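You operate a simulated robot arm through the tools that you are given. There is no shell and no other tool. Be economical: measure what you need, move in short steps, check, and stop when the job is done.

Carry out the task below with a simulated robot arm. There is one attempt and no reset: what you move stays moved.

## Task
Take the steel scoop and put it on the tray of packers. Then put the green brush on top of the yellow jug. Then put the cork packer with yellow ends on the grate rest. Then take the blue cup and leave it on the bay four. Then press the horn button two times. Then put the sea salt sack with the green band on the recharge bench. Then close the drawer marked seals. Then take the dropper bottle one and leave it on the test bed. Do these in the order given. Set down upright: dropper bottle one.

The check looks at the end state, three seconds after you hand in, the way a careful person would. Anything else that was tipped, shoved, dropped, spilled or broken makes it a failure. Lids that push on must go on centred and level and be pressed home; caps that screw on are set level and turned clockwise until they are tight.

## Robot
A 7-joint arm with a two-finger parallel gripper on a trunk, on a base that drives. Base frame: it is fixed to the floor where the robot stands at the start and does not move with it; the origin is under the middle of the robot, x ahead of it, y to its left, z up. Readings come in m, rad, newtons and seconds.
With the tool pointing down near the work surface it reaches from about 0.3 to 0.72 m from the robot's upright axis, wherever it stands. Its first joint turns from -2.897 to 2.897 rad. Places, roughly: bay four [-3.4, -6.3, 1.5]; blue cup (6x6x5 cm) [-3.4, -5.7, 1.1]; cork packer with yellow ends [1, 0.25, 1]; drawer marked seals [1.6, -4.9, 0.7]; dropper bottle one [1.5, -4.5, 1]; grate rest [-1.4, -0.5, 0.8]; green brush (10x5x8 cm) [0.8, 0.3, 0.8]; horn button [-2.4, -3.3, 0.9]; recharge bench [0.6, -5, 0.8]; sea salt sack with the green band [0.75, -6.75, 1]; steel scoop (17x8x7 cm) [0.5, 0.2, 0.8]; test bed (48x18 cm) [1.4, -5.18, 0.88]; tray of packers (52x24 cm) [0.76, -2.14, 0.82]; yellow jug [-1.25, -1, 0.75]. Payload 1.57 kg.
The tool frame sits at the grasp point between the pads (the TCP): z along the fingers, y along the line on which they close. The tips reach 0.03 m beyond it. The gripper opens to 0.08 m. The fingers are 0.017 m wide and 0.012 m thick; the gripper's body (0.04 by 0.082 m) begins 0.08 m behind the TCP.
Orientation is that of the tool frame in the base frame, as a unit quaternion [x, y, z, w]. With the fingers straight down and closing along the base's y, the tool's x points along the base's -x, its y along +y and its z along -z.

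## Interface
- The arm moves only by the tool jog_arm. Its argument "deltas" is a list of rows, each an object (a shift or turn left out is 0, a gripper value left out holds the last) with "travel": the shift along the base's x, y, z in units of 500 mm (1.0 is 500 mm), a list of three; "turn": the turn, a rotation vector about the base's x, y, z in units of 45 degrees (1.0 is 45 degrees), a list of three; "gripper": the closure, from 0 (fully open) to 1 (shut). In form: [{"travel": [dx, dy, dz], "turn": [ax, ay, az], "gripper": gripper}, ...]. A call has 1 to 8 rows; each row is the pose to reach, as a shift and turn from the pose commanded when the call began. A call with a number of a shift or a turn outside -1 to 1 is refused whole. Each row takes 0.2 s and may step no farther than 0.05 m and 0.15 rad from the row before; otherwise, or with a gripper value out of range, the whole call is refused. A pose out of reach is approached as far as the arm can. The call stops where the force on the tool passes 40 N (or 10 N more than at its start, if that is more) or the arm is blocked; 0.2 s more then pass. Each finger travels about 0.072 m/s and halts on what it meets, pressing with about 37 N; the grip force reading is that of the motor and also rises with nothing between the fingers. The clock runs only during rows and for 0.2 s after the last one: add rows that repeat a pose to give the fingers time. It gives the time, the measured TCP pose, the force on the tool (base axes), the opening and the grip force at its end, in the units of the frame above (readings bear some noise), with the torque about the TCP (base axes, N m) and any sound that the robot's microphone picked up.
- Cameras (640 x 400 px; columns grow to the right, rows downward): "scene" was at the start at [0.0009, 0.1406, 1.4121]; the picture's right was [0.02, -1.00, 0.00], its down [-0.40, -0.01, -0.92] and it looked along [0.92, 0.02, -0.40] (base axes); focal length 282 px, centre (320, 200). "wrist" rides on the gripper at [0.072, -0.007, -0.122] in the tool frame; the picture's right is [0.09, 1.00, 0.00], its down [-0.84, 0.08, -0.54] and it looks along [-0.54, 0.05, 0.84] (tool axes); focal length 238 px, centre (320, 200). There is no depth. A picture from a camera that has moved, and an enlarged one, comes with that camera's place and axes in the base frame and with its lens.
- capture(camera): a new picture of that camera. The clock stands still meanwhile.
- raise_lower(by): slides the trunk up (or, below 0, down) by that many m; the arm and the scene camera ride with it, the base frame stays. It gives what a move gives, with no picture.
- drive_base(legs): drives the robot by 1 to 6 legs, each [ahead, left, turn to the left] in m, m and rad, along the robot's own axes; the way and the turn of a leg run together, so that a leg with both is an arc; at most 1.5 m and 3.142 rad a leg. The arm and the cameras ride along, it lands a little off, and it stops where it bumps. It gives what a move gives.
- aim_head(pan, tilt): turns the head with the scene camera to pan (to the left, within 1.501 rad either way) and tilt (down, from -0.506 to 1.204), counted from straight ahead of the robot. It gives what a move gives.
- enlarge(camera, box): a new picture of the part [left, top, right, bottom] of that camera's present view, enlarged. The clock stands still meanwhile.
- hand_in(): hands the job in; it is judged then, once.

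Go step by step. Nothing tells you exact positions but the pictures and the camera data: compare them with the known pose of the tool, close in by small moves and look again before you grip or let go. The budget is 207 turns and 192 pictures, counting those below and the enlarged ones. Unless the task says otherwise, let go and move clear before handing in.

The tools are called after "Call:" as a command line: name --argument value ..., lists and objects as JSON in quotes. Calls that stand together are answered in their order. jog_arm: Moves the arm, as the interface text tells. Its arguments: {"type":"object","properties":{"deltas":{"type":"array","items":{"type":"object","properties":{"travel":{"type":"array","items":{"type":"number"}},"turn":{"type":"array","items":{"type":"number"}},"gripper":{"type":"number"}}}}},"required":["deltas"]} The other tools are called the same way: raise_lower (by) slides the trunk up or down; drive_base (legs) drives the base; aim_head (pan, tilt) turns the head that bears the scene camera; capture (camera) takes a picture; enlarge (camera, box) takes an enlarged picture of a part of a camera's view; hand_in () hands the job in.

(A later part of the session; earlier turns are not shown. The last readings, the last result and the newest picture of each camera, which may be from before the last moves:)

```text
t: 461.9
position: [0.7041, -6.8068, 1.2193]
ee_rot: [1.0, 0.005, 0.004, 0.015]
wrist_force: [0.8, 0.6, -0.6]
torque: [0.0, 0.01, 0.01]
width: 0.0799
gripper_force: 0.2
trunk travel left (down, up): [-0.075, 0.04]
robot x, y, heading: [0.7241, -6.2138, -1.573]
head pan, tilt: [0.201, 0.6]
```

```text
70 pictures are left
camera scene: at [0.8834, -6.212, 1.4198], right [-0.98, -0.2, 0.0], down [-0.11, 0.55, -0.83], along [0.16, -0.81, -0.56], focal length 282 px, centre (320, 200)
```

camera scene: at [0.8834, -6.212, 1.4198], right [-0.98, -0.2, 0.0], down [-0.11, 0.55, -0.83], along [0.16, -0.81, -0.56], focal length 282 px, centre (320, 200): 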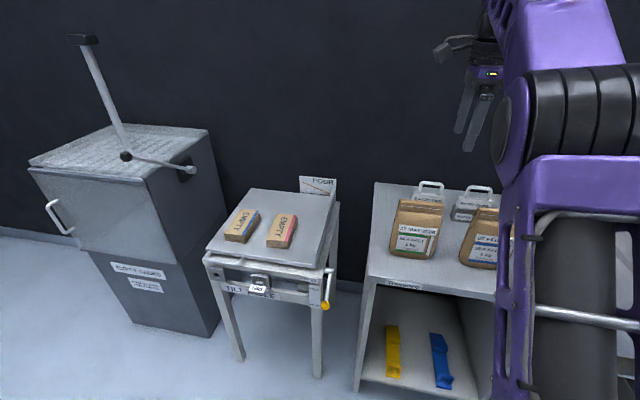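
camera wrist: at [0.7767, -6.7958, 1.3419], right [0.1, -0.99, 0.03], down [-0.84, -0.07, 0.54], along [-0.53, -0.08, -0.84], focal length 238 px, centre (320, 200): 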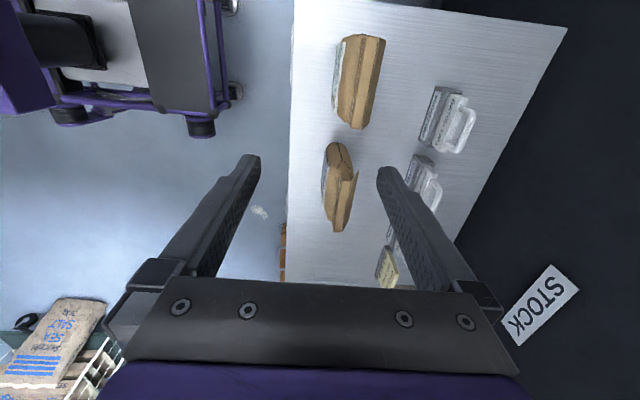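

From above, the green sack is centred near (0.747, -6.863), about 6.5 cm thick, with its top at z≈1.0. I'll move above it and descend.

Call:
jog_arm --deltas '[{"travel": [0.043, -0.056, 0]}, {"travel": [0.086, -0.112, -0.02]}, {"travel": [0.086, -0.112, -0.11]}, {"travel": [0.086, -0.112, -0.2]}, {"travel": [0.086, -0.112, -0.29]}, {"travel": [0.086, -0.112, -0.29]}]'

Call:
capture --camera "wrist"

Call:
enlarge --camera "scene" --box '[360, 120, 520, 300]'

```text
t: 463.3
position: [0.748, -6.8614, 1.075]
ee_rot: [1.0, 0.007, 0.005, 0.015]
wrist_force: [-0.1, -0.2, -0.2]
torque: [-0.07, -0.01, -0.04]
width: 0.0803
gripper_force: 0.0
out of reach, approached as far as the arm can: row 2
trunk travel left (down, up): [-0.075, 0.04]
robot x, y, heading: [0.7273, -6.2148, -1.574]
head pan, tilt: [0.201, 0.6]
```

```text
69 pictures are left
camera wrist: at [0.8195, -6.8509, 1.196], right [0.1, -0.99, 0.03], down [-0.84, -0.07, 0.54], along [-0.53, -0.08, -0.84], focal length 238 px, centre (320, 200)
```

wrist: 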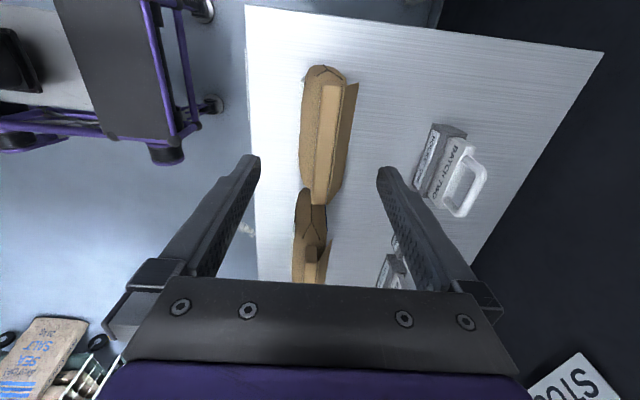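

```text
2.22 times, centred on (440, 210) of scene
camera zoom: at [0.8834, -6.2121, 1.4198], right [-0.98, -0.2, 0.0], down [-0.11, 0.55, -0.83], along [0.16, -0.81, -0.56], focal length 626 px, centre (53, 178)
```

zoom: 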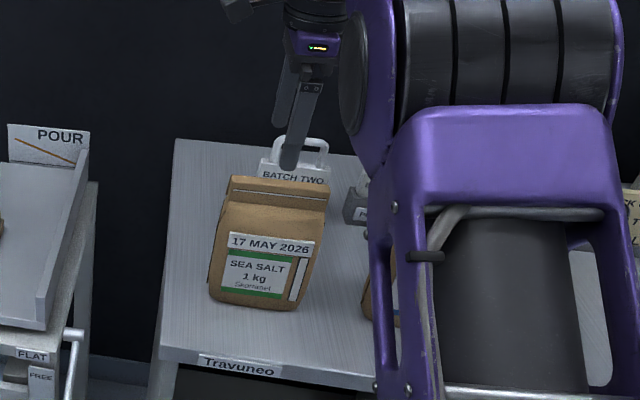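

The sack is centred between the fingers. I'll descend carefully to z≈0.955 and check.

Call:
jog_arm --deltas '[{"travel": [0.01, 0, -0.07]}, {"travel": [0.012, 0, -0.14]}, {"travel": [0.012, 0, -0.2]}, {"travel": [0.012, 0, -0.24]}]'

Call:
capture --camera "wrist"

Call:
enlarge --camera "scene" --box '[360, 120, 520, 300]'

```text
t: 464.3
position: [0.7553, -6.8654, 0.9524]
ee_rot: [1.0, 0.006, 0.005, 0.015]
wrist_force: [-0.4, -0.3, 0.2]
torque: [0.01, -0.01, 0.01]
width: 0.0801
gripper_force: 0.0
trunk travel left (down, up): [-0.075, 0.04]
robot x, y, heading: [0.7311, -6.2104, -1.575]
head pan, tilt: [0.201, 0.6]
```

```text
67 pictures are left
camera wrist: at [0.8271, -6.8545, 1.0758], right [0.1, -0.99, 0.03], down [-0.84, -0.07, 0.54], along [-0.53, -0.08, -0.84], focal length 238 px, centre (320, 200)
```

wrist: 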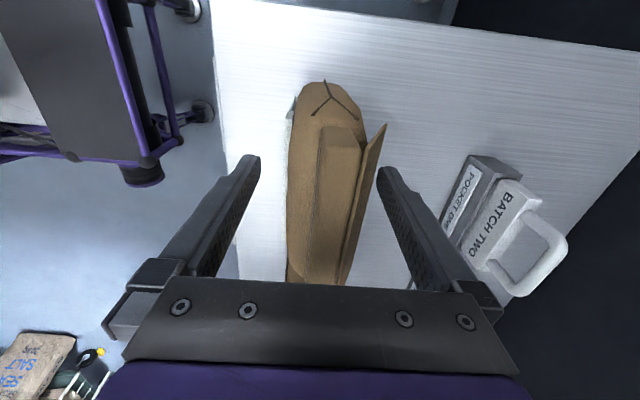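

```text
2.22 times, centred on (440, 210) of scene
camera zoom: at [0.8834, -6.212, 1.4198], right [-0.98, -0.2, 0.0], down [-0.11, 0.55, -0.83], along [0.16, -0.81, -0.56], focal length 626 px, centre (53, 178)
```

zoom: 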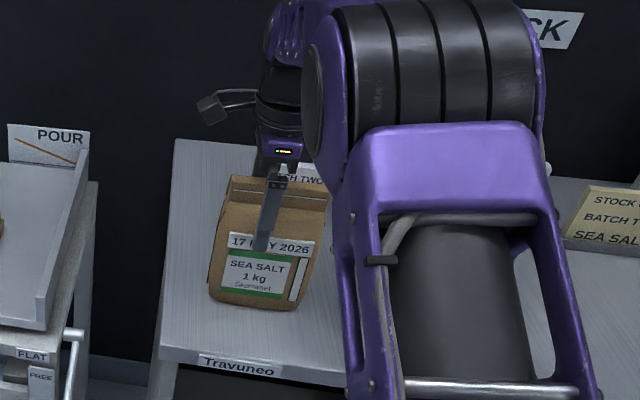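

The sack sits between the fingers with clearance. I'll go 1.5 cm lower and grip.

Call:
jog_arm --deltas '[{"travel": [0, 0, -0.03]}, {"travel": [0, 0, -0.03], "gripper": 0.3}, {"travel": [0, 0, -0.03], "gripper": 1}, {"travel": [0, 0, -0.03], "gripper": 1}, {"travel": [0, 0, -0.03], "gripper": 1}]'

Call:
jog_arm --deltas '[{"travel": [0, 0, 0.03]}, {"travel": [0, 0, 0.08]}, {"travel": [0, 0, 0.15]}, {"travel": [0, 0.02, 0.22]}, {"travel": [0, 0.06, 0.28]}]'

Call:
capture --camera "wrist"

Call:
capture --camera "scene"

```text
t: 465.5
position: [0.7559, -6.8642, 0.9415]
ee_rot: [1.0, 0.006, 0.005, 0.016]
wrist_force: [1.8, -6.1, 5.3]
torque: [-0.45, -0.16, 0.07]
width: 0.0471
gripper_force: 36.5
trunk travel left (down, up): [-0.075, 0.04]
robot x, y, heading: [0.7314, -6.2101, -1.575]
head pan, tilt: [0.201, 0.6]
```

```text
t: 466.7
position: [0.7526, -6.832, 1.0813]
ee_rot: [1.0, 0.006, 0.004, 0.014]
wrist_force: [-1.1, 0.4, -10.9]
torque: [0.05, -0.19, 0.01]
width: 0.047
gripper_force: 37.5
trunk travel left (down, up): [-0.075, 0.04]
robot x, y, heading: [0.7264, -6.2128, -1.57]
head pan, tilt: [0.201, 0.6]
```

```text
65 pictures are left
camera wrist: at [0.8255, -6.8211, 1.203], right [0.1, -0.99, 0.03], down [-0.84, -0.07, 0.54], along [-0.53, -0.08, -0.84], focal length 238 px, centre (320, 200)
```

wrist: 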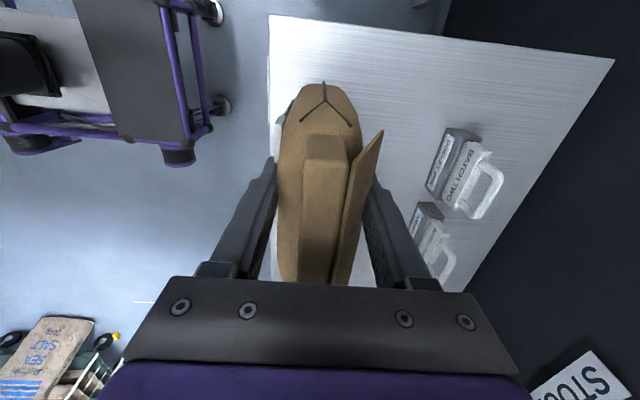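

```text
64 pictures are left
camera scene: at [0.8834, -6.2127, 1.4197], right [-0.98, -0.2, 0.0], down [-0.11, 0.55, -0.82], along [0.16, -0.81, -0.57], focal length 282 px, centre (320, 200)
```

scene: 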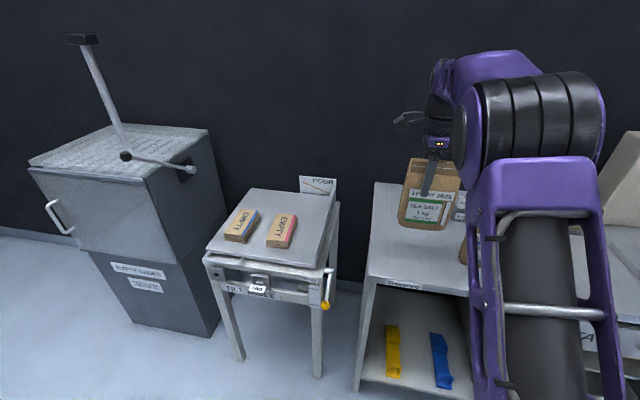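

The sack is held (11 N). I'll lift and retract it, then drive back and around to the west side of the recharge bench.

Call:
jog_arm --deltas '[{"travel": [0, 0.08, 0.04]}, {"travel": [0, 0.16, 0.08]}, {"travel": [0, 0.24, 0.12]}, {"travel": [0, 0.32, 0.14]}, {"travel": [0, 0.4, 0.14]}]'

Call:
drive_base --legs '[[-0.25, 0, 0], [0, -1.0, 0], [0, 0, 1.57], [0, 0.8, 0]]'

Call:
aim_head --pan 0.2 --tilt 0.7

Call:
capture --camera "scene"

Call:
capture --camera "wrist"

```text
t: 467.9
position: [0.755, -6.6311, 1.1464]
ee_rot: [1.0, 0.007, 0.004, 0.012]
wrist_force: [0.0, -0.7, -9.9]
torque: [0.0, -0.2, -0.02]
width: 0.0469
gripper_force: 36.8
trunk travel left (down, up): [-0.075, 0.04]
robot x, y, heading: [0.7301, -6.2099, -1.574]
head pan, tilt: [0.201, 0.6]
```

```text
t: 491.0
position: [0.1611, -5.1126, 1.1484]
ee_rot: [0.704, 0.71, 0.012, 0.006]
wrist_force: [0.1, 0.4, -9.7]
torque: [0.14, 0.04, 0.0]
width: 0.047
gripper_force: 36.7
trunk travel left (down, up): [-0.075, 0.04]
robot x, y, heading: [-0.2523, -5.141, -0.01]
head pan, tilt: [0.201, 0.6]
```

```text
t: 491.7
position: [0.1614, -5.1115, 1.146]
ee_rot: [0.705, 0.709, 0.01, 0.006]
wrist_force: [0.2, 1.5, -10.4]
torque: [0.14, 0.03, -0.01]
width: 0.0467
gripper_force: 36.7
trunk travel left (down, up): [-0.075, 0.04]
robot x, y, heading: [-0.2547, -5.1367, -0.008]
head pan, tilt: [0.201, 0.7]
```

```text
63 pictures are left
camera scene: at [-0.2563, -4.9904, 1.4227], right [0.1, -0.99, 0.0], down [-0.54, -0.06, -0.84], along [0.84, 0.09, -0.54], focal length 282 px, centre (320, 200)
```

scene: 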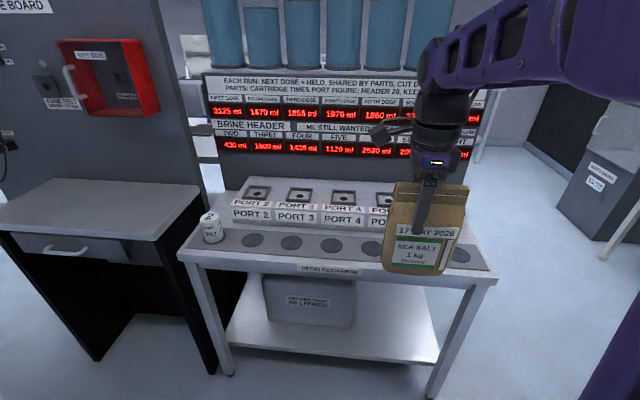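

```text
62 pictures are left
camera wrist: at [0.1536, -5.0418, 1.2687], right [0.99, 0.1, 0.02], down [0.07, -0.84, 0.54], along [0.07, -0.53, -0.84], focal length 238 px, centre (320, 200)
```

wrist: 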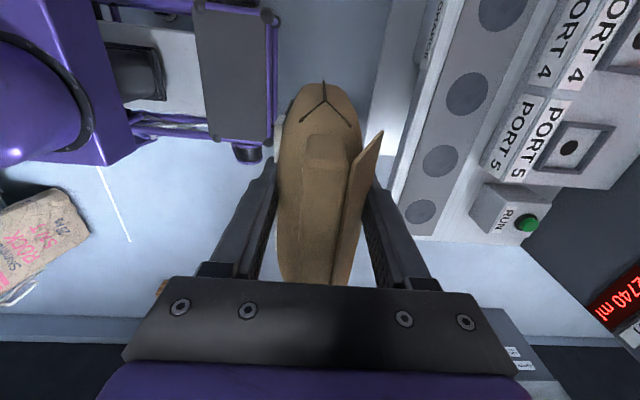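

The recharge bench's mat spans x≈0.35–0.52 at z≈0.815. I'll drive 8 cm closer and move the sack over (0.43, -5.14), then lower.

Call:
drive_base --legs '[[0.08, 0, 0]]'

Call:
jog_arm --deltas '[{"travel": [0.08, -0.01, 0]}, {"travel": [0.16, -0.03, 0]}, {"travel": [0.24, -0.05, 0]}, {"travel": [0.32, -0.06, 0]}, {"travel": [0.376, -0.06, -0.06]}, {"travel": [0.376, -0.06, -0.15]}, {"travel": [0.376, -0.06, -0.24]}, {"travel": [0.376, -0.06, -0.33]}]'

Call:
capture --camera "scene"

Call:
capture --camera "wrist"

```text
t: 492.7
position: [0.2407, -5.1121, 1.1486]
ee_rot: [0.704, 0.71, 0.011, 0.006]
wrist_force: [-0.5, -0.1, -9.9]
torque: [0.17, 0.0, -0.02]
width: 0.0468
gripper_force: 37.4
trunk travel left (down, up): [-0.075, 0.04]
robot x, y, heading: [-0.1769, -5.142, -0.005]
head pan, tilt: [0.201, 0.7]
```

```text
t: 494.5
position: [0.4307, -5.1429, 0.9828]
ee_rot: [0.704, 0.71, 0.011, 0.006]
wrist_force: [-0.3, 0.1, -9.5]
torque: [0.17, -0.02, 0.02]
width: 0.0469
gripper_force: 36.6
trunk travel left (down, up): [-0.075, 0.04]
robot x, y, heading: [-0.1741, -5.1381, -0.003]
head pan, tilt: [0.201, 0.7]
```

```text
61 pictures are left
camera scene: at [-0.1826, -4.984, 1.4112], right [0.19, -0.98, 0.0], down [-0.63, -0.12, -0.76], along [0.75, 0.15, -0.64], focal length 282 px, centre (320, 200)
```

scene: 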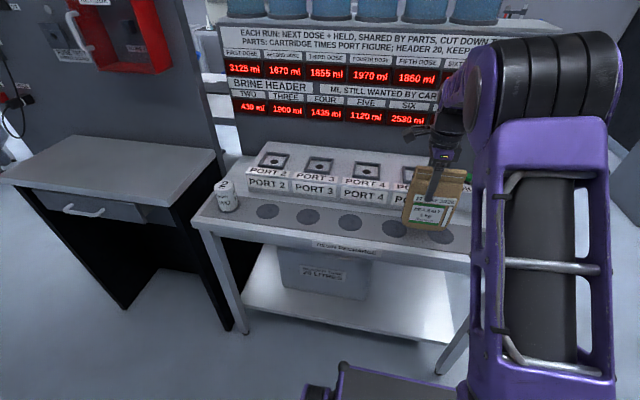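

```text
60 pictures are left
camera wrist: at [0.4212, -5.0724, 1.1042], right [0.99, 0.1, 0.03], down [0.07, -0.84, 0.54], along [0.08, -0.53, -0.84], focal length 238 px, centre (320, 200)
```

wrist: 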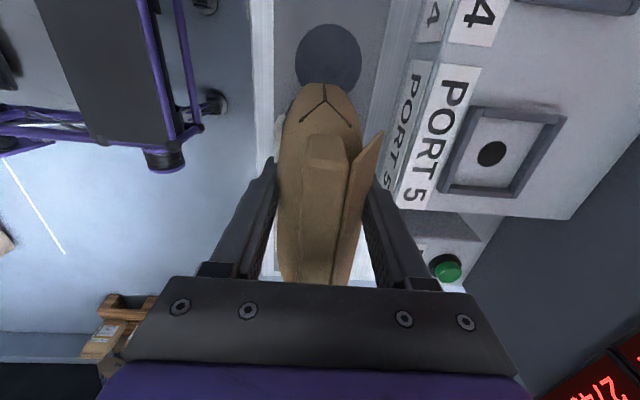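

The sack is over the mat, clear of the port block and RUN button. I'll lower to contact.

Call:
jog_arm --deltas '[{"travel": [0, 0, -0.05]}, {"travel": [0, 0, -0.08]}, {"travel": [0, 0, -0.092]}, {"travel": [0, 0, -0.1]}, {"travel": [0, 0, -0.108]}]'

Call:
jog_arm --deltas '[{"travel": [0, 0, -0.006]}, {"travel": [0, 0, -0.012]}, {"travel": [0, 0, -0.018]}, {"travel": [0, 0, -0.024]}]'

```text
t: 495.7
position: [0.4288, -5.1425, 0.9315]
ee_rot: [0.704, 0.71, 0.015, 0.011]
wrist_force: [9.8, 0.9, 32.6]
torque: [-0.07, -0.28, -0.01]
width: 0.048
gripper_force: 36.6
trunk travel left (down, up): [-0.075, 0.04]
robot x, y, heading: [-0.1754, -5.1401, -0.004]
head pan, tilt: [0.201, 0.7]
```

```text
t: 496.7
position: [0.4306, -5.1414, 0.9196]
ee_rot: [0.703, 0.711, 0.014, 0.009]
wrist_force: [8.0, -1.5, 32.5]
torque: [-0.21, -0.02, 0.09]
width: 0.0489
gripper_force: 37.5
trunk travel left (down, up): [-0.075, 0.04]
robot x, y, heading: [-0.1754, -5.1378, -0.002]
head pan, tilt: [0.201, 0.7]
```

Contact is firm. I'll open and rise straight up.

Call:
jog_arm --deltas '[{"travel": [0, 0, 0.012]}, {"travel": [0, 0, 0.012], "gripper": 0.35}, {"travel": [0, 0, 0.012], "gripper": 0.15}, {"travel": [0, 0, 0.012], "gripper": 0}, {"travel": [0, 0, 0.012], "gripper": 0}]'

Call:
jog_arm --deltas '[{"travel": [0, 0, 0.06]}, {"travel": [0, 0, 0.15]}, {"travel": [0, 0, 0.24]}, {"travel": [0, 0, 0.33]}, {"travel": [-0.04, 0, 0.4]}, {"travel": [-0.12, 0, 0.44]}, {"travel": [-0.2, 0, 0.46]}]'

Call:
capture --camera "scene"

```text
t: 497.9
position: [0.4292, -5.1417, 0.9226]
ee_rot: [0.704, 0.71, 0.011, 0.006]
wrist_force: [0.4, -1.1, 0.5]
torque: [-0.03, 0.0, -0.01]
width: 0.08
gripper_force: 0.1
trunk travel left (down, up): [-0.075, 0.04]
robot x, y, heading: [-0.1762, -5.1396, -0.005]
head pan, tilt: [0.201, 0.7]
```

```text
t: 499.5
position: [0.3287, -5.1404, 1.1555]
ee_rot: [0.703, 0.711, 0.011, 0.006]
wrist_force: [-0.4, -0.6, -0.2]
torque: [0.02, 0.02, -0.01]
width: 0.0797
gripper_force: 0.0
trunk travel left (down, up): [-0.075, 0.04]
robot x, y, heading: [-0.1817, -5.1369, -0.008]
head pan, tilt: [0.201, 0.7]
```

```text
59 pictures are left
camera scene: at [-0.1833, -4.984, 1.4111], right [0.19, -0.98, 0.0], down [-0.63, -0.12, -0.76], along [0.75, 0.15, -0.64], focal length 282 px, centre (320, 200)
```

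scene: 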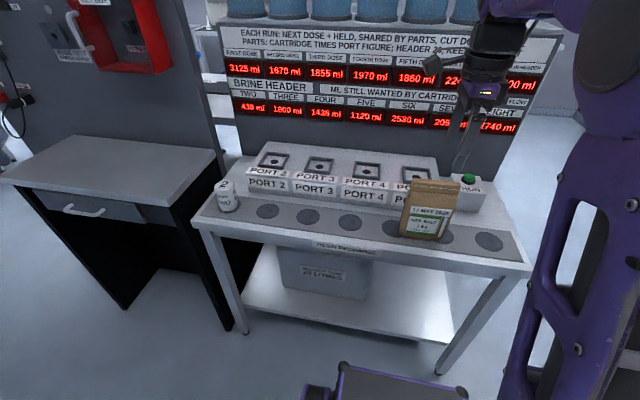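

The sack stands on the recharge bench. Next is the seals drawer to the east, so I'll go round the bench's south end and look.

Call:
drive_base --legs '[[-0.1, 0, 0], [0, -0.82, 0], [1.0, 0, 0]]'

Call:
aim_head --pan 0.45 --tilt 0.4

Call:
capture --camera "scene"

```text
t: 513.2
position: [1.2075, -5.9514, 1.1537]
ee_rot: [0.701, 0.713, 0.011, 0.006]
wrist_force: [0.5, 0.1, 0.1]
torque: [0.02, 0.02, -0.03]
width: 0.0803
gripper_force: 0.1
trunk travel left (down, up): [-0.075, 0.04]
robot x, y, heading: [0.7019, -5.9544, -0.002]
head pan, tilt: [0.201, 0.7]
```

```text
t: 514.0
position: [1.2067, -5.9505, 1.1532]
ee_rot: [0.701, 0.713, 0.012, 0.006]
wrist_force: [0.4, -0.6, 0.2]
torque: [-0.02, -0.03, 0.01]
width: 0.0802
gripper_force: 0.1
trunk travel left (down, up): [-0.075, 0.04]
robot x, y, heading: [0.7009, -5.9539, 0.004]
head pan, tilt: [0.45, 0.4]
```

```text
58 pictures are left
camera scene: at [0.695, -5.7739, 1.4379], right [0.44, -0.9, 0.0], down [-0.35, -0.17, -0.92], along [0.83, 0.4, -0.39], focal length 282 px, centre (320, 200)
```

scene: 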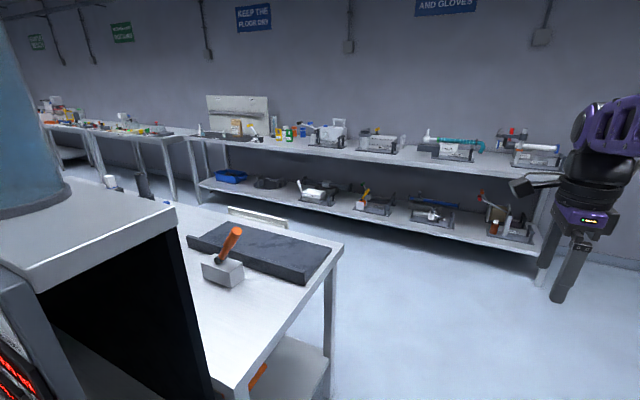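

The test bed table has an open drawer on its east side, so I'll go round to the east aisle and face west.

Call:
drive_base --legs '[[1.42, 0, 0], [0, 0, 3.12]]'

Call:
aim_head --pan -0.5 --tilt 0.5

Call:
capture --camera "scene"

```text
t: 528.4
position: [1.6241, -5.8975, 1.1542]
ee_rot: [-0.69, 0.724, 0.006, -0.011]
wrist_force: [0.0, 0.2, 0.0]
torque: [0.0, 0.0, -0.02]
width: 0.0802
gripper_force: 0.1
trunk travel left (down, up): [-0.075, 0.04]
robot x, y, heading: [2.1256, -5.9301, 3.082]
head pan, tilt: [0.45, 0.4]
```

```text
t: 529.6
position: [1.6243, -5.8972, 1.1539]
ee_rot: [-0.69, 0.724, 0.007, -0.011]
wrist_force: [-0.5, -0.3, -0.1]
torque: [-0.03, -0.04, 0.0]
width: 0.08
gripper_force: 0.1
trunk travel left (down, up): [-0.075, 0.04]
robot x, y, heading: [2.125, -5.9285, 3.074]
head pan, tilt: [-0.499, 0.499]
```

```text
57 pictures are left
camera scene: at [2.129, -6.0274, 1.4289], right [0.53, 0.85, 0.0], down [0.4, -0.26, -0.88], along [-0.74, 0.47, -0.48], focal length 282 px, centre (320, 200)
```

scene: 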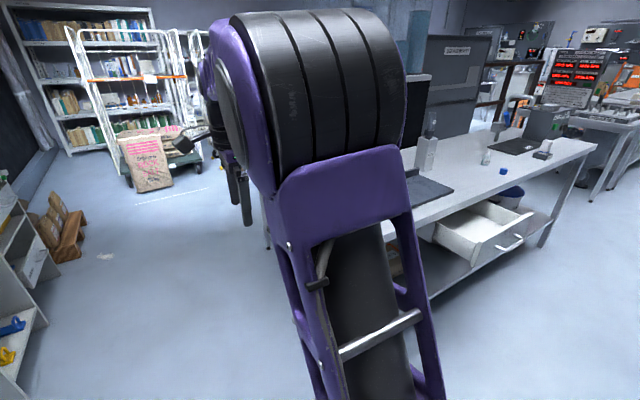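

The open drawer faces east with its handle out. I'll strafe north to stand in front of it.

Call:
drive_base --legs '[[-0.12, 0, 0.06], [0, -1.02, 0]]'

Call:
aim_head --pan 0.1 --tilt 0.7

Call:
capture --camera "scene"

Call:
capture --camera "wrist"

```text
t: 540.6
position: [1.7597, -4.9035, 1.1538]
ee_rot: [-0.704, 0.71, 0.007, -0.011]
wrist_force: [-0.3, 0.3, -0.5]
torque: [0.02, -0.01, 0.01]
width: 0.08
gripper_force: 0.0
trunk travel left (down, up): [-0.075, 0.04]
robot x, y, heading: [2.2632, -4.9161, 3.119]
head pan, tilt: [-0.499, 0.499]
```

```text
t: 541.6
position: [1.7607, -4.9037, 1.1541]
ee_rot: [-0.704, 0.71, 0.006, -0.011]
wrist_force: [-0.8, 0.9, -0.3]
torque: [0.01, 0.01, 0.02]
width: 0.08
gripper_force: 0.0
trunk travel left (down, up): [-0.075, 0.04]
robot x, y, heading: [2.2636, -4.9129, 3.123]
head pan, tilt: [0.099, 0.7]
```

```text
56 pictures are left
camera scene: at [2.2649, -5.0642, 1.4112], right [-0.08, 1.0, 0.0], down [0.64, 0.05, -0.77], along [-0.76, -0.06, -0.64], focal length 282 px, centre (320, 200)
```

scene: 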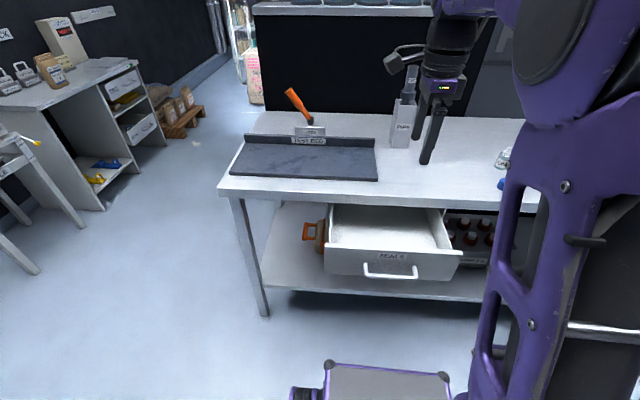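

```text
55 pictures are left
camera wrist: at [1.7709, -4.9749, 1.276], right [-1.0, -0.08, 0.03], down [-0.06, 0.84, 0.54], along [-0.07, 0.53, -0.84], focal length 238 px, centre (320, 200)
```

wrist: 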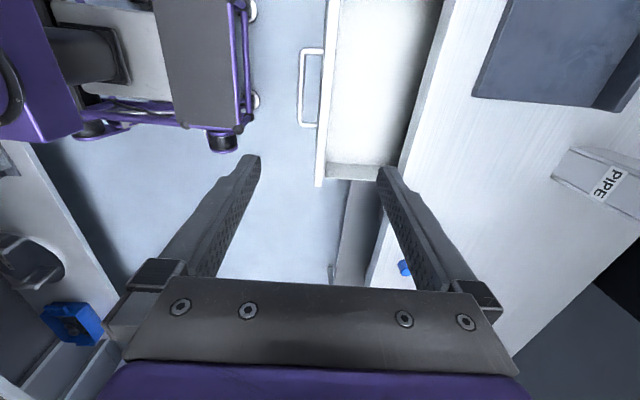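

The drawer labelled SEALS is open about 20 cm, with its front at x≈1.745, z 0.68–0.81, and its handle at y≈-4.905. I'll close the fingers, pitch 45° and bring the tips in front of the panel just above the handle.

Call:
drive_base --legs '[[-0.05, 0, 0.015]]'

Call:
jog_arm --deltas '[{"travel": [0.02, 0, -0.06], "turn": [0, 0.166, 0], "gripper": 1}, {"travel": [0.04, 0, -0.13], "turn": [0, 0.333, 0]}, {"travel": [0.06, 0, -0.2], "turn": [0, 0.5, 0]}, {"travel": [0.08, 0, -0.27], "turn": [0, 0.666, 0]}, {"travel": [0.1, 0, -0.34], "turn": [0, 0.833, 0]}, {"travel": [0.1, 0, -0.4], "turn": [0, 1, 0]}]'

Call:
capture --camera "wrist"

Call:
capture --camera "scene"

```text
t: 542.5
position: [1.8102, -4.9123, 1.1545]
ee_rot: [0.709, -0.705, -0.006, 0.012]
wrist_force: [-0.8, -0.5, -1.3]
torque: [0.0, 0.01, 0.01]
width: 0.0801
gripper_force: 0.0
trunk travel left (down, up): [-0.075, 0.04]
robot x, y, heading: [2.3141, -4.9175, 3.135]
head pan, tilt: [0.099, 0.7]
```

```text
t: 543.9
position: [1.8601, -4.9287, 0.9529]
ee_rot: [0.669, -0.63, -0.272, 0.285]
wrist_force: [-0.4, 4.5, 1.1]
torque: [-0.3, -0.08, 0.31]
width: 0.0002
gripper_force: 21.4
out of reach, approached as far as the arm can: row 5
trunk travel left (down, up): [-0.075, 0.04]
robot x, y, heading: [2.3125, -4.9163, 3.129]
head pan, tilt: [0.099, 0.7]
```

```text
54 pictures are left
camera wrist: at [1.9585, -4.9959, 1.0322], right [-0.68, -0.13, 0.72], down [0.29, 0.85, 0.43], along [-0.67, 0.5, -0.54], focal length 238 px, centre (320, 200)
```

wrist: 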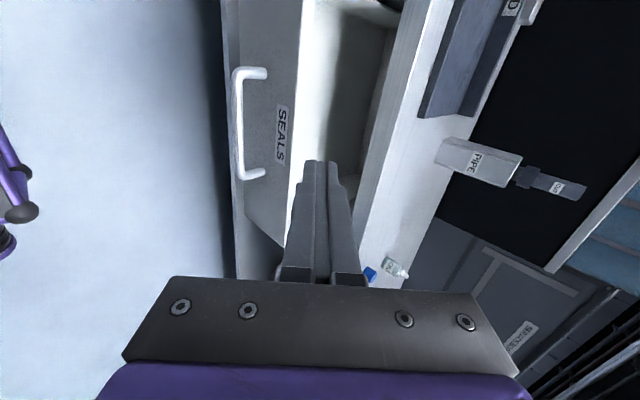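

```text
53 pictures are left
camera scene: at [2.317, -5.0669, 1.411], right [-0.09, 1.0, 0.0], down [0.64, 0.06, -0.77], along [-0.76, -0.07, -0.64], focal length 282 px, centre (320, 200)
```

scene: 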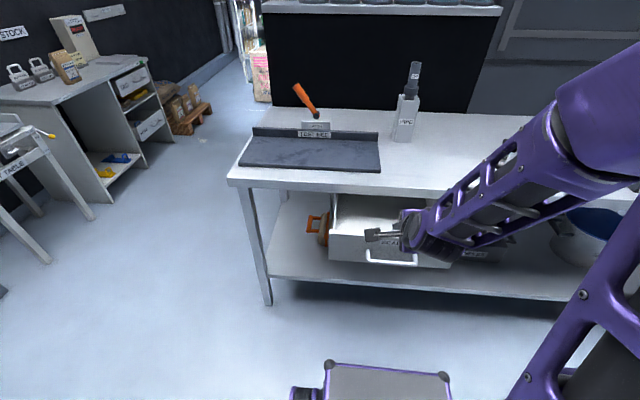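

The pitch is set and the tips are above the handle. I'll lower to z≈0.787 at the panel and begin pushing.

Call:
jog_arm --deltas '[{"travel": [0, 0.02, -0.08]}, {"travel": [0, 0.04, -0.17]}, {"travel": [-0.02, 0.044, -0.26]}, {"travel": [-0.06, 0.044, -0.29]}, {"travel": [-0.1, 0.044, -0.29]}]'

Call:
capture --camera "wrist"

Call:
enlarge --camera "scene" --box '[310, 170, 490, 290]'

```text
t: 545.1
position: [1.8107, -4.8871, 0.8077]
ee_rot: [0.653, -0.646, -0.277, 0.281]
wrist_force: [0.1, 0.2, 0.5]
torque: [0.0, -0.01, 0.0]
width: 0.0
gripper_force: 21.1
trunk travel left (down, up): [-0.075, 0.04]
robot x, y, heading: [2.3142, -4.9153, 3.133]
head pan, tilt: [0.099, 0.7]
```

```text
52 pictures are left
camera wrist: at [1.9051, -4.9592, 0.8867], right [-0.69, -0.1, 0.72], down [0.33, 0.84, 0.43], along [-0.65, 0.53, -0.54], focal length 238 px, centre (320, 200)
```

wrist: 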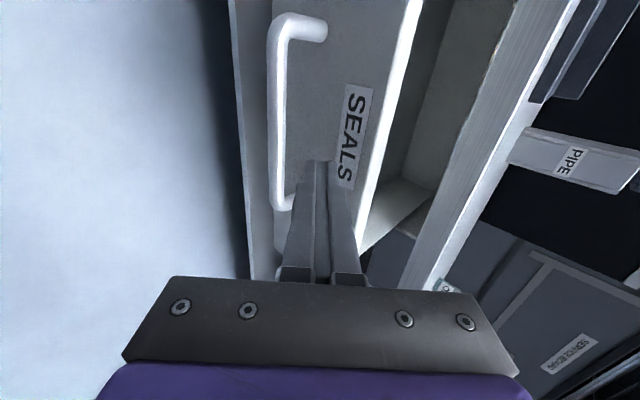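

```text
3.33 times, centred on (400, 230) of scene
camera zoom: at [2.3166, -5.0649, 1.4111], right [-0.09, 1.0, 0.0], down [0.64, 0.06, -0.76], along [-0.76, -0.07, -0.64], focal length 938 px, centre (53, 100)
```

zoom: 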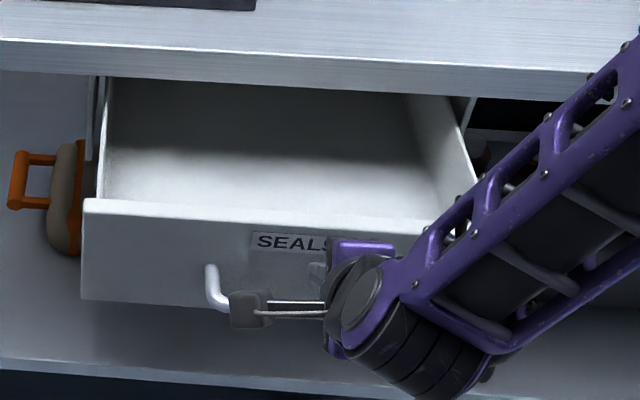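

The fingertips are at the panel beside the SEALS label. I'll push it in.

Call:
jog_arm --deltas '[{"travel": [-0.06, 0, 0]}, {"travel": [-0.12, 0, 0]}, {"travel": [-0.18, 0, 0]}, {"travel": [-0.24, 0, 0]}, {"travel": [-0.3, 0, 0]}, {"travel": [-0.36, 0, 0]}]'

Call:
enlarge --camera "scene" --box '[290, 150, 490, 290]'

```text
t: 546.5
position: [1.6296, -4.8899, 0.8109]
ee_rot: [0.654, -0.646, -0.277, 0.281]
wrist_force: [0.0, 0.4, 0.8]
torque: [0.0, 0.03, -0.02]
width: 0.0001
gripper_force: 21.4
trunk travel left (down, up): [-0.075, 0.04]
robot x, y, heading: [2.3128, -4.9129, 3.13]
head pan, tilt: [0.099, 0.7]
```

```text
2.86 times, centred on (390, 220) of scene
camera zoom: at [2.3166, -5.065, 1.4112], right [-0.09, 1.0, 0.0], down [0.64, 0.06, -0.77], along [-0.76, -0.07, -0.64], focal length 804 px, centre (120, 143)
```

zoom: 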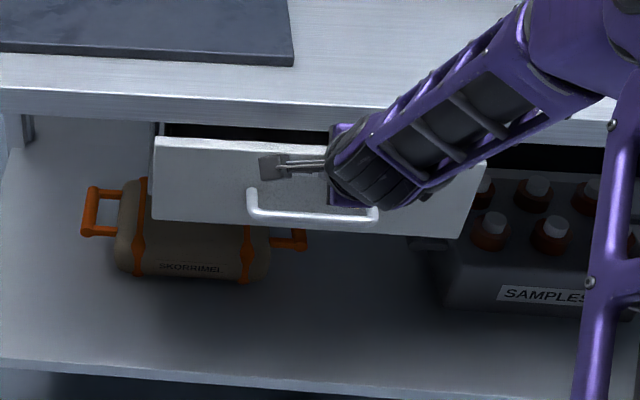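

It's nearly shut. I'll continue until it stops.

Call:
jog_arm --deltas '[{"travel": [-0.04, 0, 0]}, {"travel": [-0.08, 0, 0]}, {"travel": [-0.11, 0, 0]}, {"travel": [-0.14, 0, 0]}]'

Call:
enlarge --camera "scene" --box '[290, 150, 490, 290]'

```text
t: 547.1
position: [1.6002, -4.8894, 0.809]
ee_rot: [0.654, -0.647, -0.274, 0.279]
wrist_force: [17.0, 0.7, 12.9]
torque: [0.05, 0.12, -0.06]
width: 0.0
gripper_force: 21.0
trunk travel left (down, up): [-0.075, 0.04]
robot x, y, heading: [2.3165, -4.9167, 3.133]
head pan, tilt: [0.099, 0.7]
stopped in row 2: the force on the tool passed its limit at 43 N (the readings are from after the stop); the commanded pose is now the measured one
```

```text
2.86 times, centred on (390, 220) of scene
camera zoom: at [2.3191, -5.065, 1.4114], right [-0.09, 1.0, 0.0], down [0.64, 0.06, -0.77], along [-0.76, -0.07, -0.64], focal length 804 px, centre (120, 143)
```

zoom: 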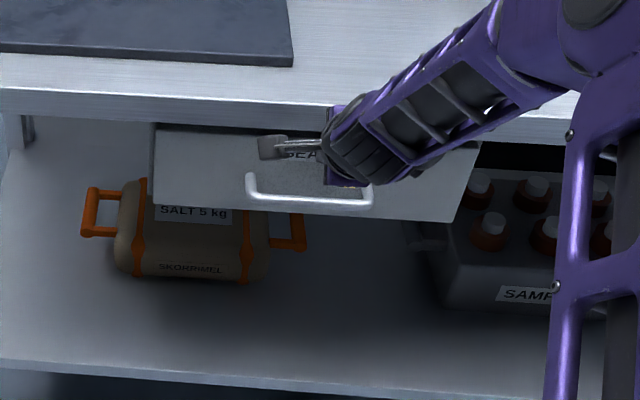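

It hit a firm stop, flush with the table edge. I'll back off and verify.

Call:
jog_arm --deltas '[{"travel": [0.06, 0, 0]}, {"travel": [0.14, 0, 0]}, {"travel": [0.24, 0, 0.04], "turn": [0, -0.1, 0]}, {"travel": [0.32, 0, 0.1], "turn": [0, -0.25, 0]}, {"travel": [0.36, 0, 0.18], "turn": [0, -0.4, 0]}, {"travel": [0.38, 0, 0.26], "turn": [0, -0.55, 0]}, {"travel": [0.38, 0, 0.34], "turn": [0, -0.7, 0]}, {"travel": [0.38, 0, 0.42], "turn": [0, -0.85, 0]}]'

Call:
capture --camera "scene"

Call:
capture --camera "wrist"

```text
refused: row 3 steps farther than a row can; nothing moved
```

```text
48 pictures are left
camera scene: at [2.3191, -5.065, 1.4114], right [-0.09, 1.0, 0.0], down [0.64, 0.06, -0.77], along [-0.76, -0.07, -0.64], focal length 282 px, centre (320, 200)
```

scene: 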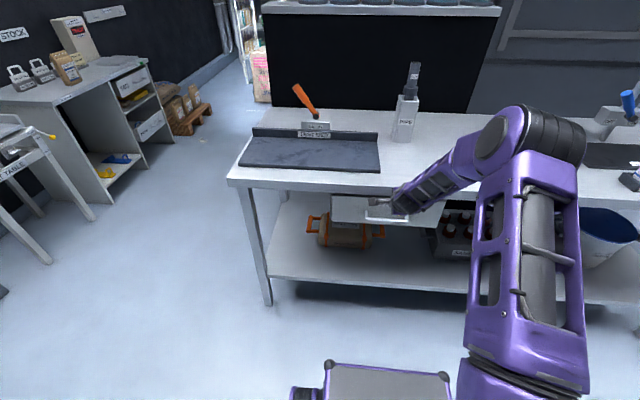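

```text
47 pictures are left
camera wrist: at [1.6958, -4.9609, 0.8892], right [-0.69, -0.1, 0.72], down [0.33, 0.84, 0.43], along [-0.65, 0.53, -0.55], focal length 238 px, centre (320, 200)
```

wrist: 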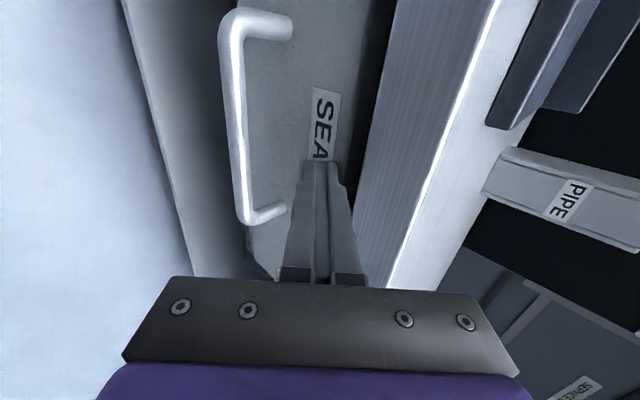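

Call:
jog_arm --deltas '[{"travel": [0.06, 0, 0]}, {"travel": [0.14, 0, 0]}, {"travel": [0.22, 0, 0.02], "turn": [0, -0.12, 0]}, {"travel": [0.28, 0, 0.08], "turn": [0, -0.28, 0]}, {"travel": [0.32, 0, 0.15], "turn": [0, -0.44, 0]}, {"travel": [0.34, 0, 0.23], "turn": [0, -0.6, 0]}, {"travel": [0.34, 0, 0.32], "turn": [0, -0.78, 0]}, {"travel": [0.34, 0, 0.41], "turn": [0, -0.95, 0]}]'

Call:
capture --camera "scene"

```text
t: 548.9
position: [1.7691, -4.8866, 1.0151]
ee_rot: [0.709, -0.704, -0.018, 0.022]
wrist_force: [0.1, -0.4, 0.2]
torque: [-0.01, 0.01, 0.01]
width: 0.0002
gripper_force: 21.4
trunk travel left (down, up): [-0.075, 0.04]
robot x, y, heading: [2.3146, -4.9128, 3.131]
head pan, tilt: [0.099, 0.7]
```

```text
46 pictures are left
camera scene: at [2.3165, -5.065, 1.4111], right [-0.09, 1.0, 0.0], down [0.64, 0.06, -0.76], along [-0.76, -0.07, -0.64], focal length 282 px, centre (320, 200)
```

scene: 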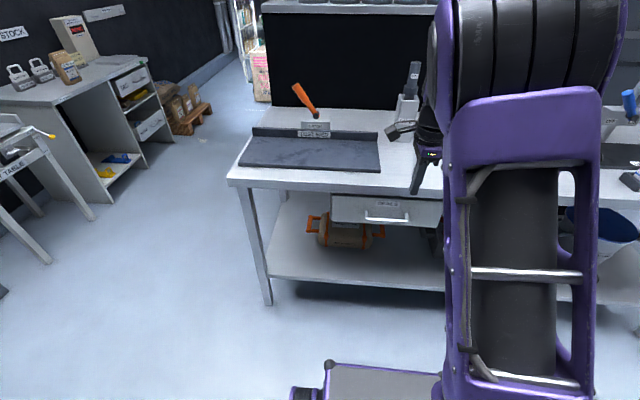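

Call:
enlarge --camera "scene" --box '[300, 160, 450, 260]'

```text
4.00 times, centred on (375, 210) of scene
camera zoom: at [2.3165, -5.065, 1.4111], right [-0.09, 1.0, 0.0], down [0.64, 0.06, -0.76], along [-0.76, -0.07, -0.64], focal length 1126 px, centre (100, 160)
```

zoom: 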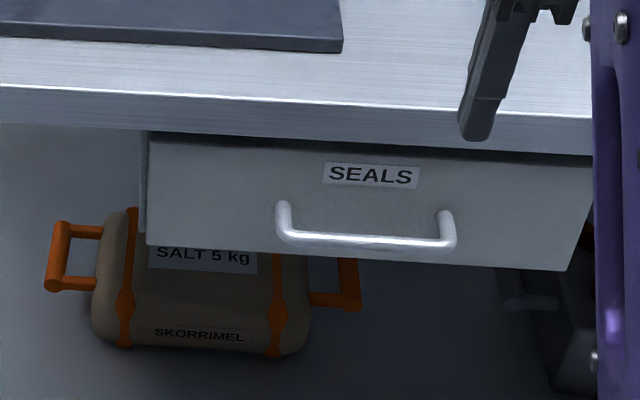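

The SEALS drawer is shut flush. Last item: dropper bottle one, north on this table. I'll raise the hand and shift north to look.

Call:
jog_arm --deltas '[{"travel": [0, 0, 0.08], "gripper": 0}, {"travel": [0, 0, 0.16]}, {"travel": [0, 0, 0.24]}, {"travel": [0, 0, 0.3]}]'

Call:
drive_base --legs '[[0, -0.3, 0]]'

Call:
aim_head --pan -0.2 --tilt 0.6

Call:
capture --camera "scene"

Call:
capture --camera "wrist"

```text
t: 549.9
position: [1.7703, -4.8898, 1.1649]
ee_rot: [0.709, -0.704, -0.017, 0.023]
wrist_force: [-0.3, -0.4, -0.6]
torque: [-0.01, -0.02, 0.0]
width: 0.08
gripper_force: 0.0
trunk travel left (down, up): [-0.075, 0.04]
robot x, y, heading: [2.3135, -4.9145, 3.126]
head pan, tilt: [0.099, 0.7]
```

```text
t: 553.3
position: [1.771, -4.5911, 1.1648]
ee_rot: [0.71, -0.703, -0.017, 0.023]
wrist_force: [0.0, -0.6, 1.2]
torque: [0.01, 0.04, 0.02]
width: 0.0801
gripper_force: 0.1
trunk travel left (down, up): [-0.075, 0.04]
robot x, y, heading: [2.316, -4.6178, 3.138]
head pan, tilt: [0.099, 0.7]
```

```text
t: 554.1
position: [1.7715, -4.592, 1.1635]
ee_rot: [0.711, -0.703, -0.018, 0.024]
wrist_force: [-0.5, 1.0, 0.2]
torque: [0.0, 0.0, 0.0]
width: 0.0801
gripper_force: 0.1
trunk travel left (down, up): [-0.075, 0.04]
robot x, y, heading: [2.3158, -4.6178, 3.14]
head pan, tilt: [-0.201, 0.6]
```

```text
44 pictures are left
camera scene: at [2.3171, -4.7404, 1.4198], right [0.2, 0.98, 0.0], down [0.55, -0.12, -0.82], along [-0.81, 0.17, -0.57], focal length 282 px, centre (320, 200)
```

scene: 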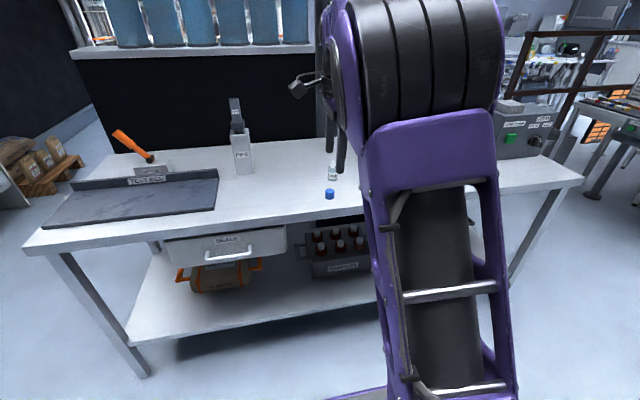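

```text
43 pictures are left
camera wrist: at [1.7874, -4.6631, 1.2856], right [-0.99, -0.1, 0.06], down [-0.05, 0.84, 0.54], along [-0.1, 0.53, -0.84], focal length 238 px, centre (320, 200)
```

wrist: 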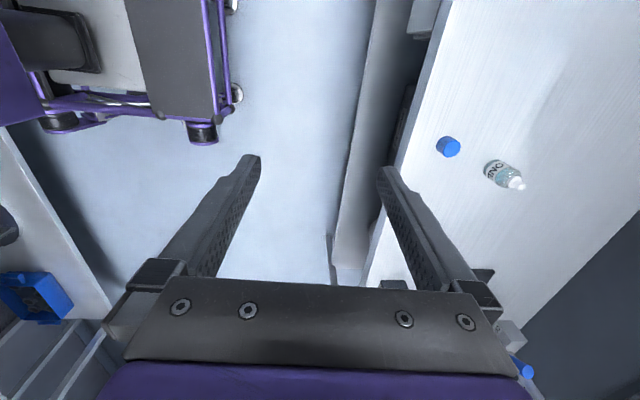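

Call:
enlarge --camera "wrist" --box '[420, 100, 580, 220]'

Call:
enlarge --camera "scene" --box '[280, 130, 400, 220]'

```text
3.33 times, centred on (500, 160) of wrist
camera zoom: at [1.7874, -4.6631, 1.2856], right [-0.99, -0.1, 0.06], down [-0.05, 0.84, 0.54], along [-0.1, 0.53, -0.84], focal length 794 px, centre (-280, 333)
```

zoom: 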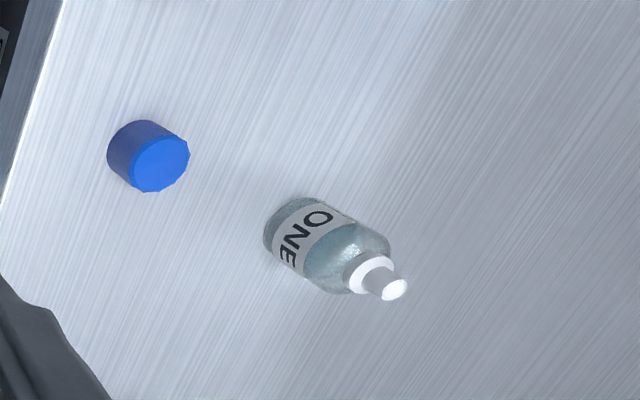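

```text
4.44 times, centred on (340, 175) of scene
camera zoom: at [2.3171, -4.7404, 1.4198], right [0.2, 0.98, 0.0], down [0.55, -0.12, -0.82], along [-0.81, 0.17, -0.57], focal length 1251 px, centre (231, 311)
```

zoom: 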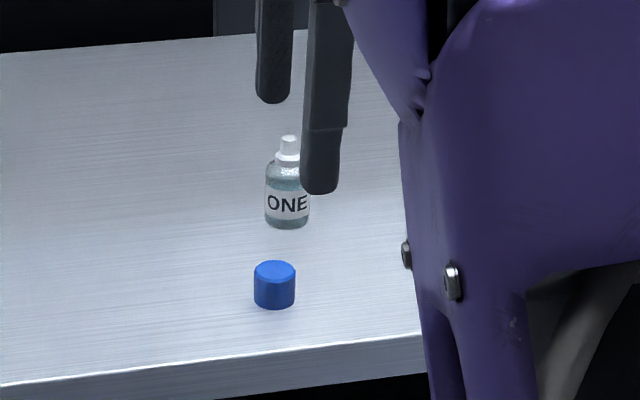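

Dropper bottle ONE is upright and uncapped at about (1.394, -4.496), its mid-body z≈0.885, with a loose blue cap nearby and a tall PIPE dispenser at (1.36, -4.82). I'll raise the hand and drive in.

Call:
jog_arm --deltas '[{"travel": [0, 0, 0.08]}, {"travel": [0, 0, 0.15]}]'

Call:
drive_base --legs '[[0.3, 0.1, 0]]'

Call:
capture --camera "wrist"

Call:
capture --camera "scene"

```text
t: 554.7
position: [1.7692, -4.5912, 1.2384]
ee_rot: [0.71, -0.703, -0.017, 0.023]
wrist_force: [-0.2, -0.6, -0.7]
torque: [0.02, -0.01, 0.02]
width: 0.08
gripper_force: 0.0
trunk travel left (down, up): [-0.075, 0.04]
robot x, y, heading: [2.3129, -4.6182, 3.138]
head pan, tilt: [-0.201, 0.6]
```

```text
t: 556.9
position: [1.4682, -4.6897, 1.2376]
ee_rot: [0.711, -0.702, -0.017, 0.023]
wrist_force: [0.1, -0.2, 0.2]
torque: [0.02, 0.0, 0.01]
width: 0.0801
gripper_force: 0.0
trunk travel left (down, up): [-0.075, 0.04]
robot x, y, heading: [2.0119, -4.7159, 3.135]
head pan, tilt: [-0.201, 0.6]
```

```text
40 pictures are left
camera wrist: at [1.4839, -4.762, 1.3594], right [-0.99, -0.11, 0.06], down [-0.06, 0.84, 0.54], along [-0.11, 0.53, -0.84], focal length 238 px, centre (320, 200)
```

wrist: 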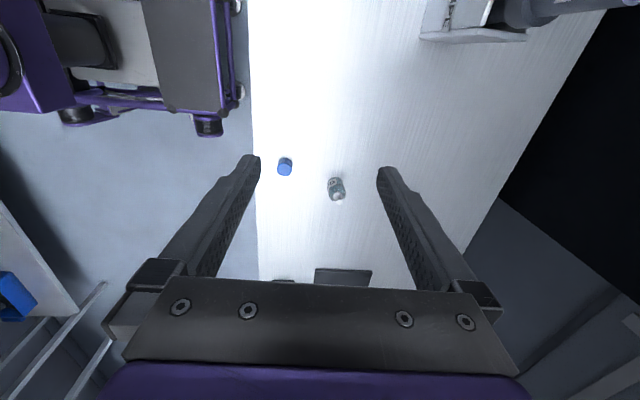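

```text
39 pictures are left
camera scene: at [2.0166, -4.8388, 1.4198], right [0.2, 0.98, 0.0], down [0.55, -0.11, -0.83], along [-0.81, 0.17, -0.56], focal length 282 px, centre (320, 200)
```

scene: 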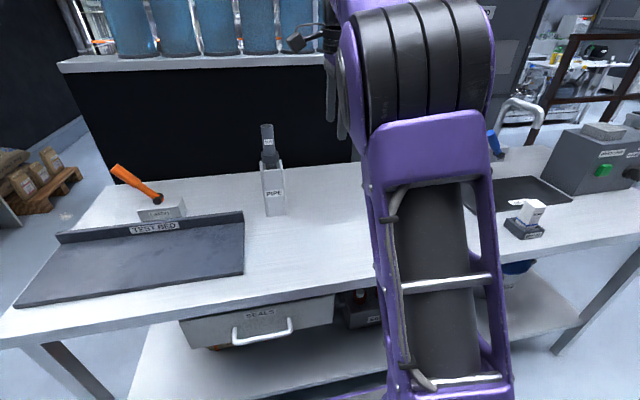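

The bottle is confirmed at about (1.39, -4.50). I'll move above it and come down to z≈1.0 for a check.

Call:
jog_arm --deltas '[{"travel": [-0.03, 0.08, 0]}, {"travel": [-0.07, 0.16, 0]}, {"travel": [-0.11, 0.24, 0]}, {"travel": [-0.15, 0.32, 0]}, {"travel": [-0.156, 0.38, -0.05]}, {"travel": [-0.156, 0.38, -0.14]}, {"travel": [-0.156, 0.38, -0.23]}, {"travel": [-0.156, 0.38, -0.32]}]'

Call:
jog_arm --deltas '[{"travel": [0, 0, -0.08]}, {"travel": [0, 0, -0.14]}]'

Call:
capture --camera "wrist"

```text
t: 558.7
position: [1.3917, -4.5, 1.0774]
ee_rot: [0.712, -0.701, -0.018, 0.023]
wrist_force: [-0.5, 0.4, 1.2]
torque: [0.0, 0.01, -0.04]
width: 0.08
gripper_force: 0.0
out of reach, approached as far as the arm can: row 4, 5
trunk travel left (down, up): [-0.075, 0.04]
robot x, y, heading: [2.0129, -4.7114, 3.145]
head pan, tilt: [-0.201, 0.6]
```

```text
t: 559.3
position: [1.3924, -4.4995, 1.0052]
ee_rot: [0.712, -0.702, -0.017, 0.024]
wrist_force: [0.2, 0.0, 0.0]
torque: [0.0, 0.04, -0.02]
width: 0.0799
gripper_force: 0.1
trunk travel left (down, up): [-0.075, 0.04]
robot x, y, heading: [2.0136, -4.715, 3.138]
head pan, tilt: [-0.201, 0.6]
```

```text
38 pictures are left
camera wrist: at [1.4079, -4.5712, 1.1273], right [-0.99, -0.11, 0.06], down [-0.06, 0.84, 0.54], along [-0.11, 0.53, -0.84], focal length 238 px, centre (320, 200)
```

wrist: 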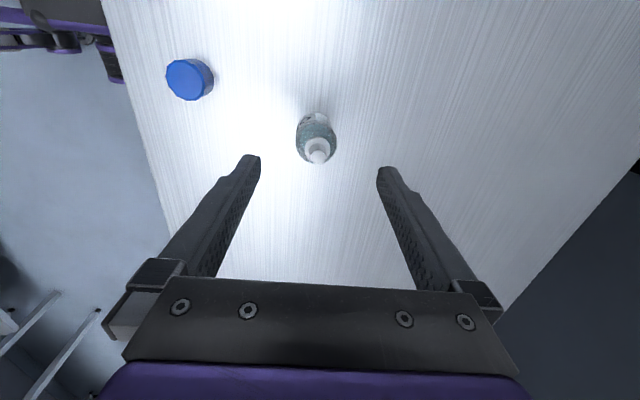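

The bottle is dead centre at (1.3905, -4.502). I'll lower to its body and grip.

Call:
jog_arm --deltas '[{"travel": [-0.002, -0.004, -0.08]}, {"travel": [-0.004, -0.004, -0.16]}, {"travel": [-0.004, -0.004, -0.2]}, {"travel": [-0.004, -0.004, -0.2]}]'

Call:
capture --camera "wrist"

```text
t: 560.3
position: [1.3909, -4.4991, 0.9052]
ee_rot: [0.711, -0.702, -0.017, 0.023]
wrist_force: [0.5, 0.1, 0.1]
torque: [0.01, 0.01, 0.01]
width: 0.08
gripper_force: 0.1
trunk travel left (down, up): [-0.075, 0.04]
robot x, y, heading: [2.0153, -4.7177, 3.136]
head pan, tilt: [-0.201, 0.6]
```

```text
37 pictures are left
camera wrist: at [1.4066, -4.5705, 1.027], right [-0.99, -0.11, 0.06], down [-0.06, 0.84, 0.54], along [-0.11, 0.53, -0.84], focal length 238 px, centre (320, 200)
```

wrist: 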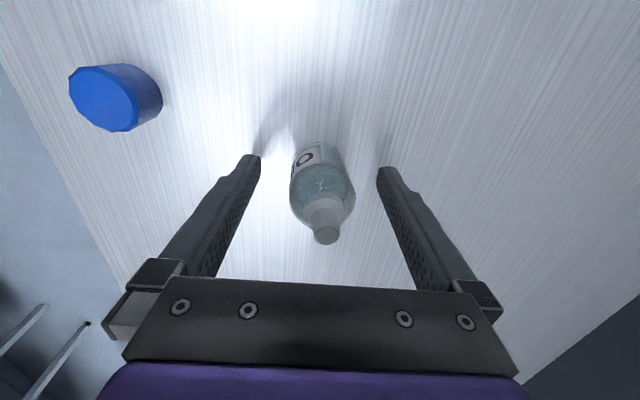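

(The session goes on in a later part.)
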